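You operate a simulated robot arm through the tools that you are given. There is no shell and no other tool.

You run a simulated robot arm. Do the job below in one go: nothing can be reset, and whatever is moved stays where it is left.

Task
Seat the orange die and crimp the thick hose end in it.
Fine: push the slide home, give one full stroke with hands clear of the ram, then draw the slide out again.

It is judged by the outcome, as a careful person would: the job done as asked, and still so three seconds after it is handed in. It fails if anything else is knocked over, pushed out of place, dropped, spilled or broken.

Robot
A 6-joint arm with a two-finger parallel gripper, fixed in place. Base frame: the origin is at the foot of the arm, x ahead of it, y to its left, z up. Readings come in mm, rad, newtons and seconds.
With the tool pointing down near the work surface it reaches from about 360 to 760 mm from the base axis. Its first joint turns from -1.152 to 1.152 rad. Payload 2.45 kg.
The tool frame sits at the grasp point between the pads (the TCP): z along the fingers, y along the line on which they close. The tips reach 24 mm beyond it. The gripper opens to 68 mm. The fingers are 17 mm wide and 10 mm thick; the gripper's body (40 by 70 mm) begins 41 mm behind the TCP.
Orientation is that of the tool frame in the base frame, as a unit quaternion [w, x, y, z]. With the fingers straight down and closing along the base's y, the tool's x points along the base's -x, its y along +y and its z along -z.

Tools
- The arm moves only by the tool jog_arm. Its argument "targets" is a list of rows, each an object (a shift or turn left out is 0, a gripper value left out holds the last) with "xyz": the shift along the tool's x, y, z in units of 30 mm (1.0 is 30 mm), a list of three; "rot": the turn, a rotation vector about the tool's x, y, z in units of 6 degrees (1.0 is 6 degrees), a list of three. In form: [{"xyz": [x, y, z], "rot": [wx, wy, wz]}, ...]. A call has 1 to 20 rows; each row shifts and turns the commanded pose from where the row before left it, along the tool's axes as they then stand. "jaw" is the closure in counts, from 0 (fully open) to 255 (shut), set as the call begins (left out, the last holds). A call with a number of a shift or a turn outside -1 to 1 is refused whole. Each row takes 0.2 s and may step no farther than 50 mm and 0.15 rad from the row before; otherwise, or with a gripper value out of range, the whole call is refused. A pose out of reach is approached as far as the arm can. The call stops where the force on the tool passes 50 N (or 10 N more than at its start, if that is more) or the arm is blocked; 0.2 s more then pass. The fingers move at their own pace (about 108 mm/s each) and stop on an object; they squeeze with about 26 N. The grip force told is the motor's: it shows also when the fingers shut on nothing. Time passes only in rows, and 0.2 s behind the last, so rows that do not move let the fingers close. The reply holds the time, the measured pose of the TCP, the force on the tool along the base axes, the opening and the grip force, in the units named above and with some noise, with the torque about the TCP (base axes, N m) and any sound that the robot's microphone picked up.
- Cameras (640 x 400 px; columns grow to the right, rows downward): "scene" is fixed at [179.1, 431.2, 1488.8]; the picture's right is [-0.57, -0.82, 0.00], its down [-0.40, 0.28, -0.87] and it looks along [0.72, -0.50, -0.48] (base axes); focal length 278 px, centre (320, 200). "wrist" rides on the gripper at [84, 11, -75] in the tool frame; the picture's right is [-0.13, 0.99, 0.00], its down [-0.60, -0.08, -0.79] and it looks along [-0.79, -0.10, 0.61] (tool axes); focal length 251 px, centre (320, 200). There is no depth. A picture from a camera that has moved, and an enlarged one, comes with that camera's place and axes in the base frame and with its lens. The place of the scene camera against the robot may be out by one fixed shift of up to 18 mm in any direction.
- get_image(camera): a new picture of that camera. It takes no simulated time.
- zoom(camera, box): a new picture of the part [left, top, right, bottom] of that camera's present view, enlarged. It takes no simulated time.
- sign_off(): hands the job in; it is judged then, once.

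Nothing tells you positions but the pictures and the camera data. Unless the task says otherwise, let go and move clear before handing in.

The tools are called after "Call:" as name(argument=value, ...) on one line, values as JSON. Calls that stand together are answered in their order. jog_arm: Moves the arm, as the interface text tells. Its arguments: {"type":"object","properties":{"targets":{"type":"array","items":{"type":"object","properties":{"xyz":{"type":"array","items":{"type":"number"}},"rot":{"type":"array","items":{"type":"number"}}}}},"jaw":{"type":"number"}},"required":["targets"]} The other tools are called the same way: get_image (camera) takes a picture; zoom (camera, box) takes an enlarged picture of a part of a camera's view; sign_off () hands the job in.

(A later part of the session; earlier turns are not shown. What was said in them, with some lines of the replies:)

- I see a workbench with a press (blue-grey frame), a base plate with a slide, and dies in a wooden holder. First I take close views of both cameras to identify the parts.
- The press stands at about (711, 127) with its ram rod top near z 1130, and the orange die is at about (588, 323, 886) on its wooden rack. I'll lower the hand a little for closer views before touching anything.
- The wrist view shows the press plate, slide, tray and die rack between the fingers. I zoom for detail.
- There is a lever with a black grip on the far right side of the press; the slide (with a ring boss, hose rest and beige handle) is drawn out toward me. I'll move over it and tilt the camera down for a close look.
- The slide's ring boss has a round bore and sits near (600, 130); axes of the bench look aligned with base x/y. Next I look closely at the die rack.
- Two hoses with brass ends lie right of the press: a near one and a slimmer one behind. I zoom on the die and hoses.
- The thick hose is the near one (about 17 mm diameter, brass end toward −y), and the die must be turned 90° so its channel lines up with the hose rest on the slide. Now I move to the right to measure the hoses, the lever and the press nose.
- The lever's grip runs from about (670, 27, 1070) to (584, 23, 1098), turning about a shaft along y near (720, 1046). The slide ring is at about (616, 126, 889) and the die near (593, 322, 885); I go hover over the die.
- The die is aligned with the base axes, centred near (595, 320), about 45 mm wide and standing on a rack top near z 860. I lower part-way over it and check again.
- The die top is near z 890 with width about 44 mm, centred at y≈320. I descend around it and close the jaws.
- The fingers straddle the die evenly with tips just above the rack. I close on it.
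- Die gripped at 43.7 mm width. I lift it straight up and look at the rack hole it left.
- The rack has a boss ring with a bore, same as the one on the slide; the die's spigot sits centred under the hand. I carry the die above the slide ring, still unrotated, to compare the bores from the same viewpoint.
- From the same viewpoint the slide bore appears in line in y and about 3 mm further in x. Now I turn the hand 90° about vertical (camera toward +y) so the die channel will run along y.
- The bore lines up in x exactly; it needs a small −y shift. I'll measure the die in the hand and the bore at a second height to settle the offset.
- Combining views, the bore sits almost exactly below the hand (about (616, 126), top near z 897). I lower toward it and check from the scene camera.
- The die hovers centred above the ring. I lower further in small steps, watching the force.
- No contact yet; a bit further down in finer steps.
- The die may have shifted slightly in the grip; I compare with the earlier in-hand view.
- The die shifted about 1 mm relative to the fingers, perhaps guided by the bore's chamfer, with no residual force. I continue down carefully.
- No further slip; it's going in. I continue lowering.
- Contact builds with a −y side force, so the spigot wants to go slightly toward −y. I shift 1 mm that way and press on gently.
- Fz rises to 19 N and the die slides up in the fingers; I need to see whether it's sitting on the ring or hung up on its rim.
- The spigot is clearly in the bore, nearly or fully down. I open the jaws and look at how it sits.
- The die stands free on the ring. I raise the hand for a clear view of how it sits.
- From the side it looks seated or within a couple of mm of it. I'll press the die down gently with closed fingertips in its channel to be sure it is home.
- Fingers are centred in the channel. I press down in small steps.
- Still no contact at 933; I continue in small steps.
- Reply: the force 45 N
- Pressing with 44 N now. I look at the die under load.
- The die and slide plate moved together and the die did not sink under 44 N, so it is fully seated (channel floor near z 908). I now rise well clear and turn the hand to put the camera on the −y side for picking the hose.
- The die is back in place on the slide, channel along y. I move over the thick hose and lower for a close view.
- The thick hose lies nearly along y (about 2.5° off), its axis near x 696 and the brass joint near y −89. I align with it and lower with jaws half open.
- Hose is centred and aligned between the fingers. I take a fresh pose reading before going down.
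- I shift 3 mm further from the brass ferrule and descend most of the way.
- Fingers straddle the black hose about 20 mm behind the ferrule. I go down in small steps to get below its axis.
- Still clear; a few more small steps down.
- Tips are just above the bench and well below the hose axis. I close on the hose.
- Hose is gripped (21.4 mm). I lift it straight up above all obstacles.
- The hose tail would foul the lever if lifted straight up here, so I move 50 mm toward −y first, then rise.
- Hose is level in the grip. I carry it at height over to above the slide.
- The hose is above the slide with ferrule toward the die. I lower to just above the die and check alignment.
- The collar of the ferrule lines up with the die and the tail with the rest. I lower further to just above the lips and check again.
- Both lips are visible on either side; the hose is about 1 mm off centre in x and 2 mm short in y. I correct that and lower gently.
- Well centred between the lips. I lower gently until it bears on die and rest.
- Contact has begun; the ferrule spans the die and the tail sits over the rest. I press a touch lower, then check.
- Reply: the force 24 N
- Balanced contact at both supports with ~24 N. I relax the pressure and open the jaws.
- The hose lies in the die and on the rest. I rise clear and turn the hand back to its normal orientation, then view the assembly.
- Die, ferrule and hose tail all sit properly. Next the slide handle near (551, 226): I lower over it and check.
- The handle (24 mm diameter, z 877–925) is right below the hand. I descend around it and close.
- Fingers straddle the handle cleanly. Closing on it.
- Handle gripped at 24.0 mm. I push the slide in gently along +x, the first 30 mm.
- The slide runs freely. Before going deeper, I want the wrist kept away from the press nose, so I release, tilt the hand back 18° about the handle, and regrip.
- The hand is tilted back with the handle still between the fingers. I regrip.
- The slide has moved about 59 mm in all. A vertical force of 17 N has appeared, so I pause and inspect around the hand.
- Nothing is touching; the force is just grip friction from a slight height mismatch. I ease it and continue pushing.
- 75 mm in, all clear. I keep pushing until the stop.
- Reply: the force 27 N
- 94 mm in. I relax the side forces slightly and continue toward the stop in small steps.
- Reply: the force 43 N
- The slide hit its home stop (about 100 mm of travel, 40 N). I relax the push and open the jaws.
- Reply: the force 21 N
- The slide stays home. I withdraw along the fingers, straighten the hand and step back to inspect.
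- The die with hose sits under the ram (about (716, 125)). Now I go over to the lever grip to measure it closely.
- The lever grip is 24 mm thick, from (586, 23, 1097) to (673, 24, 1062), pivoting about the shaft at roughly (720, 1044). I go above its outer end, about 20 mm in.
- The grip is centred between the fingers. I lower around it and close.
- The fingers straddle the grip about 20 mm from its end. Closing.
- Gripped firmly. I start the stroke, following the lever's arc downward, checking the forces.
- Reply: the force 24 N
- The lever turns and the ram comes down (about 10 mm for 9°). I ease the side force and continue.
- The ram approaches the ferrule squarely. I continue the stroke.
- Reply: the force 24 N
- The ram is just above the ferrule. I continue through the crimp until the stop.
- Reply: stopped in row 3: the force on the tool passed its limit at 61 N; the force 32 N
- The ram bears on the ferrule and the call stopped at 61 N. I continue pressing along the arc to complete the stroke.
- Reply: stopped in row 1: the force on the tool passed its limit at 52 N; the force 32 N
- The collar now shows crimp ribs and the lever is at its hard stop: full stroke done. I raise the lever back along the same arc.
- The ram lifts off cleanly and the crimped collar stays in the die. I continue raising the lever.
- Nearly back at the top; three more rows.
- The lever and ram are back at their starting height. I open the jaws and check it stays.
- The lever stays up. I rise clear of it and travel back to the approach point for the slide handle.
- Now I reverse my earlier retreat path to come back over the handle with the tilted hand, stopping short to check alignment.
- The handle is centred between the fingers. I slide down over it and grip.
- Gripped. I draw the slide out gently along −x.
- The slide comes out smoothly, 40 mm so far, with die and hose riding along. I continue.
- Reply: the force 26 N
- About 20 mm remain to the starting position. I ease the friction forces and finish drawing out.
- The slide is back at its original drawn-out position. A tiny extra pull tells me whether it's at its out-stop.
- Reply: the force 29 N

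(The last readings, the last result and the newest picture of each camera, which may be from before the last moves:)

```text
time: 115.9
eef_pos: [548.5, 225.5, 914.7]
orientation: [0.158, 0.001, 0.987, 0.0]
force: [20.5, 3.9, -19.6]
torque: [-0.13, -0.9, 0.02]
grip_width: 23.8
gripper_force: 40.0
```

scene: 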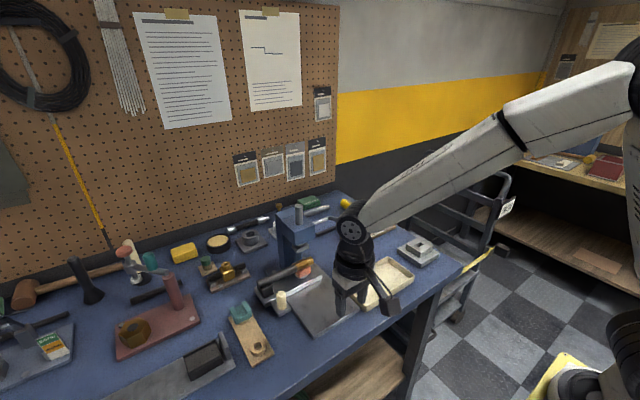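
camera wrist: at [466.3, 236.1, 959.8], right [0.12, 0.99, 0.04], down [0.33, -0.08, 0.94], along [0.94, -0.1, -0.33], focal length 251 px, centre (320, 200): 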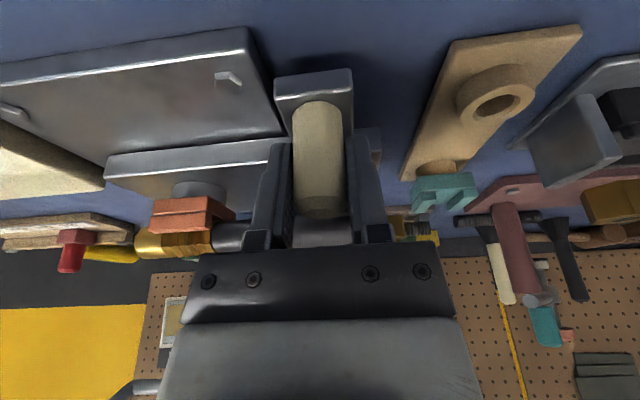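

It is at its out-stop. I relax, release and withdraw clear.

Call:
jog_arm(targets=[{"xyz": [-0.05, 0, 0.016]}, {}])

Call:
jog_arm(targets=[{}, {}, {}], jaw=60)

Call:
jog_arm(targets=[{"xyz": [0, 0, -0.5]}, {"xyz": [0, 0, -0.8]}, {"xyz": [0, 0, -0.8]}, {"xyz": [0, 0, -0.9]}, {"xyz": [0, 0, -0.9]}, {"xyz": [0, 0, -0.9]}, {"rot": [0, 1, 0]}, {"rot": [0, 1, 0]}, {"rot": [0, 1, 0]}, {"xyz": [0.8, 0.2, -0.6]}, {"xyz": [0.8, 0.2, -0.6]}, {"xyz": [0.6, 0.2, -0.6]}, {}])

Call:
get_image(camera="wrist")

Call:
get_image(camera="scene")

Call:
zoom(camera="scene", box=[250, 250, 362, 320])

Call:
zoom(camera="wrist", box=[200, 70, 400, 195])

```text
time: 116.5
eef_pos: [548.6, 224.2, 915.1]
orientation: [0.157, 0.001, 0.988, -0.001]
force: [10.9, 1.2, -14.6]
torque: [0.75, -0.66, -0.04]
grip_width: 23.9
gripper_force: 39.9
```

```text
time: 117.3
eef_pos: [549.8, 225.5, 914.5]
orientation: [0.158, 0.0, 0.988, 0.0]
force: [-0.5, 0.0, -1.1]
torque: [-0.01, -0.03, 0.02]
grip_width: 51.9
gripper_force: 0.1
```

```text
time: 120.1
eef_pos: [437.3, 244.0, 1107.9]
orientation: [0.001, 0.0, 1.0, -0.001]
force: [-0.7, 0.3, 0.3]
torque: [-0.07, 0.0, -0.02]
grip_width: 52.0
gripper_force: 0.0
```

```text
taken
camera wrist: at [352.8, 254.8, 1181.4], right [0.13, 0.99, 0.0], down [0.6, -0.08, 0.79], along [0.79, -0.1, -0.61], focal length 251 px, centre (320, 200)
```

wrist: 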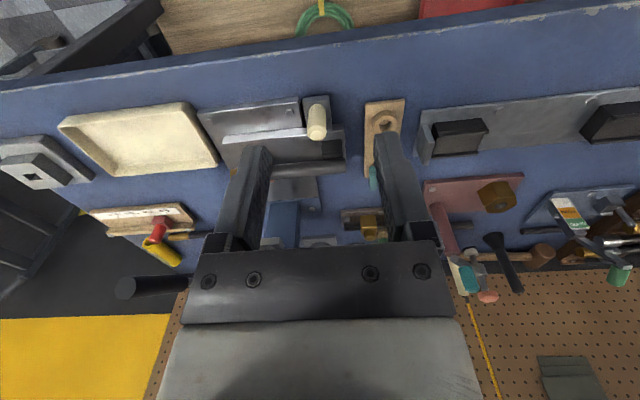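

```text
taken
```

scene: 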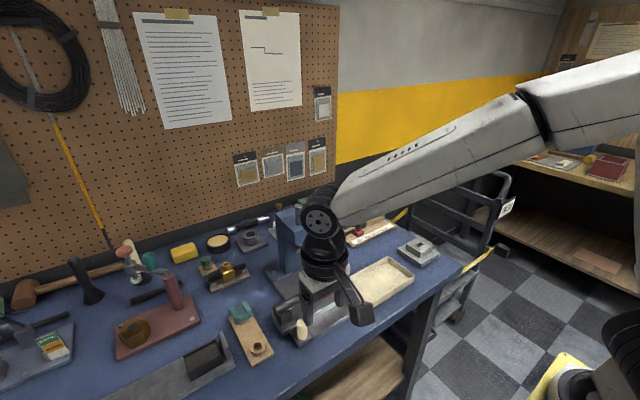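

```text
5.71 times, centred on (306, 285) of scene
camera zoom: at [179.0, 431.2, 1488.8], right [-0.57, -0.82, 0.0], down [-0.4, 0.28, -0.87], along [0.72, -0.5, -0.48], focal length 1589 px, centre (400, -286)
```

zoom: 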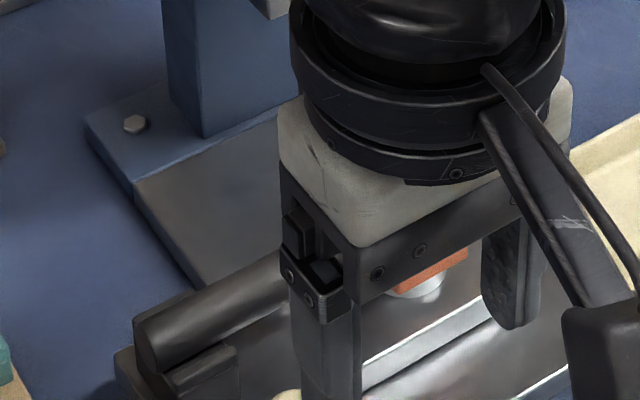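

```text
3.20 times, centred on (300, 132) of wrist
camera zoom: at [352.8, 254.8, 1181.4], right [0.13, 0.99, 0.0], down [0.6, -0.08, 0.79], along [0.79, -0.1, -0.61], focal length 805 px, centre (384, 416)
```

zoom: 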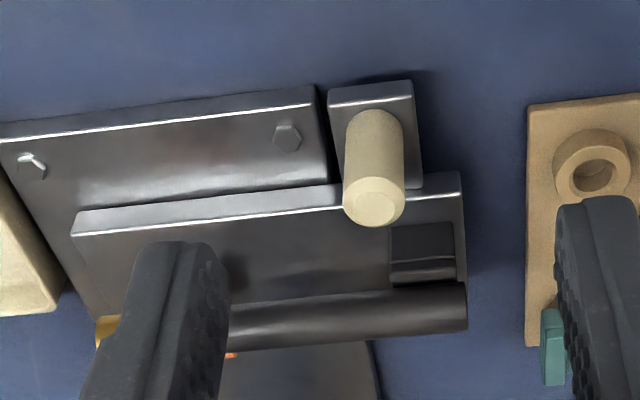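

Everything rides in place; I back away and higher for a final clear look.

Call:
jog_arm(targets=[{"xyz": [0.3, -0.6, -0.9]}, {"xyz": [0.3, -0.6, -0.9]}, {"xyz": [0.3, -0.6, -0.9]}, {"xyz": [0.3, -0.6, -0.9]}, {"xyz": [0.3, -0.6, -0.9]}, {"xyz": [0.3, -0.6, -0.9]}, {}])

Call:
get_image(camera="scene")

Call:
zoom(camera="scene", box=[250, 250, 362, 320])

Call:
zoom(camera="scene", box=[250, 190, 378, 270])

Call:
zoom(camera="wrist", box=[200, 50, 440, 200])

```text
time: 121.7
eef_pos: [382.7, 135.8, 1268.2]
orientation: [0.0, 0.001, 1.0, -0.001]
force: [-0.9, 0.4, -0.3]
torque: [0.02, 0.01, 0.01]
grip_width: 51.9
gripper_force: 0.0
```

```text
taken
```

scene: 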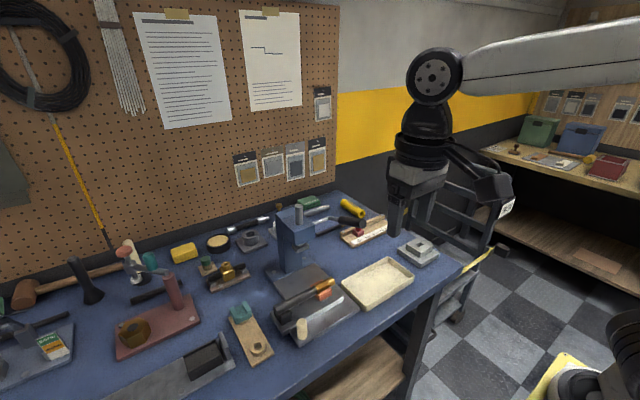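

```text
5.71 times, centred on (306, 285) of scene
camera zoom: at [179.1, 431.2, 1488.8], right [-0.57, -0.82, 0.0], down [-0.4, 0.28, -0.87], along [0.72, -0.5, -0.48], focal length 1589 px, centre (400, -286)
```

zoom: 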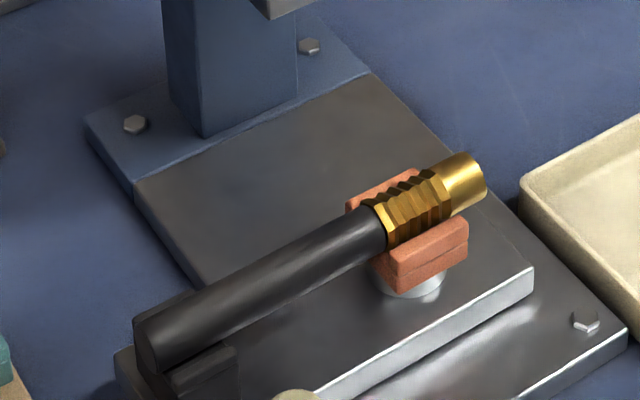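

```text
5.00 times, centred on (314, 230) of scene
camera zoom: at [179.1, 431.2, 1488.8], right [-0.57, -0.82, 0.0], down [-0.4, 0.28, -0.87], along [0.72, -0.5, -0.48], focal length 1390 px, centre (350, 50)
```

zoom: 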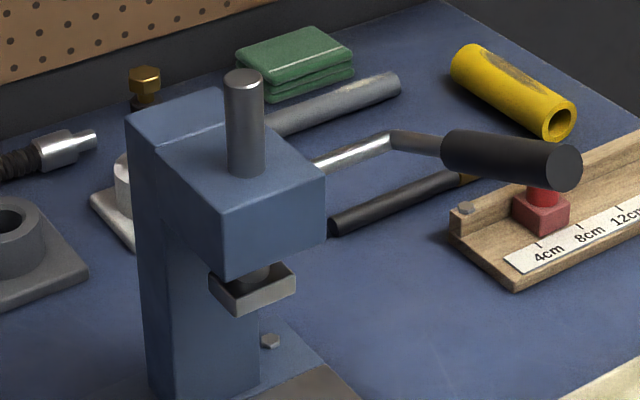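

```text
2.67 times, centred on (320, 125) of wrist
camera zoom: at [298.0, 147.7, 1342.6], right [0.13, 0.99, 0.0], down [0.6, -0.08, 0.79], along [0.79, -0.1, -0.61], focal length 670 px, centre (320, 400)
```

zoom: 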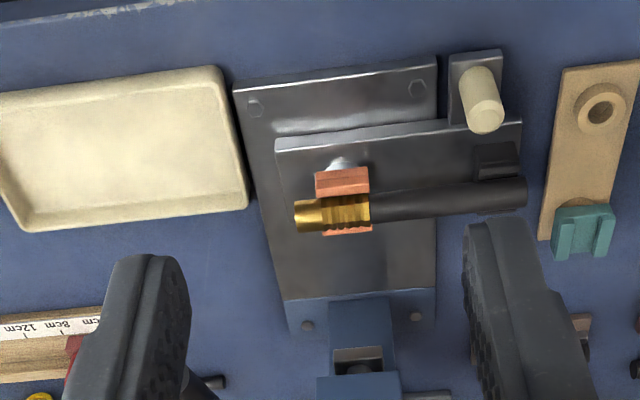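

The die is seated, the thick hose's collar shows even crimp ribs, the ram and lever are back up, the slide is at its out-stop, and nothing else has moved. The hand is clear, so I hand in.

Call:
sign_off()

```text
The job is handed in.
```

The thick hose end is crimped in the orange die. The slide is drawn out again to its stop, with the die and hose still on it.

- **Die:** I turned it a quarter turn so its channel lines up with the hose rest. It is fully seated on the slide's ring and did not sink when pressed with 44 N.
- **Crimp:** With the slide pushed home, I gave one full stroke by the lever grip, with the hand about 100 mm from the ram. The lever came to a hard stop, and the brass collar now shows crimp ribs.
- **Afterwards:** The lever and ram are back at their starting height. The final pictures show nothing else knocked over or moved, and the hand is clear.

The hose was left in the die, since you didn't ask for it to be moved.
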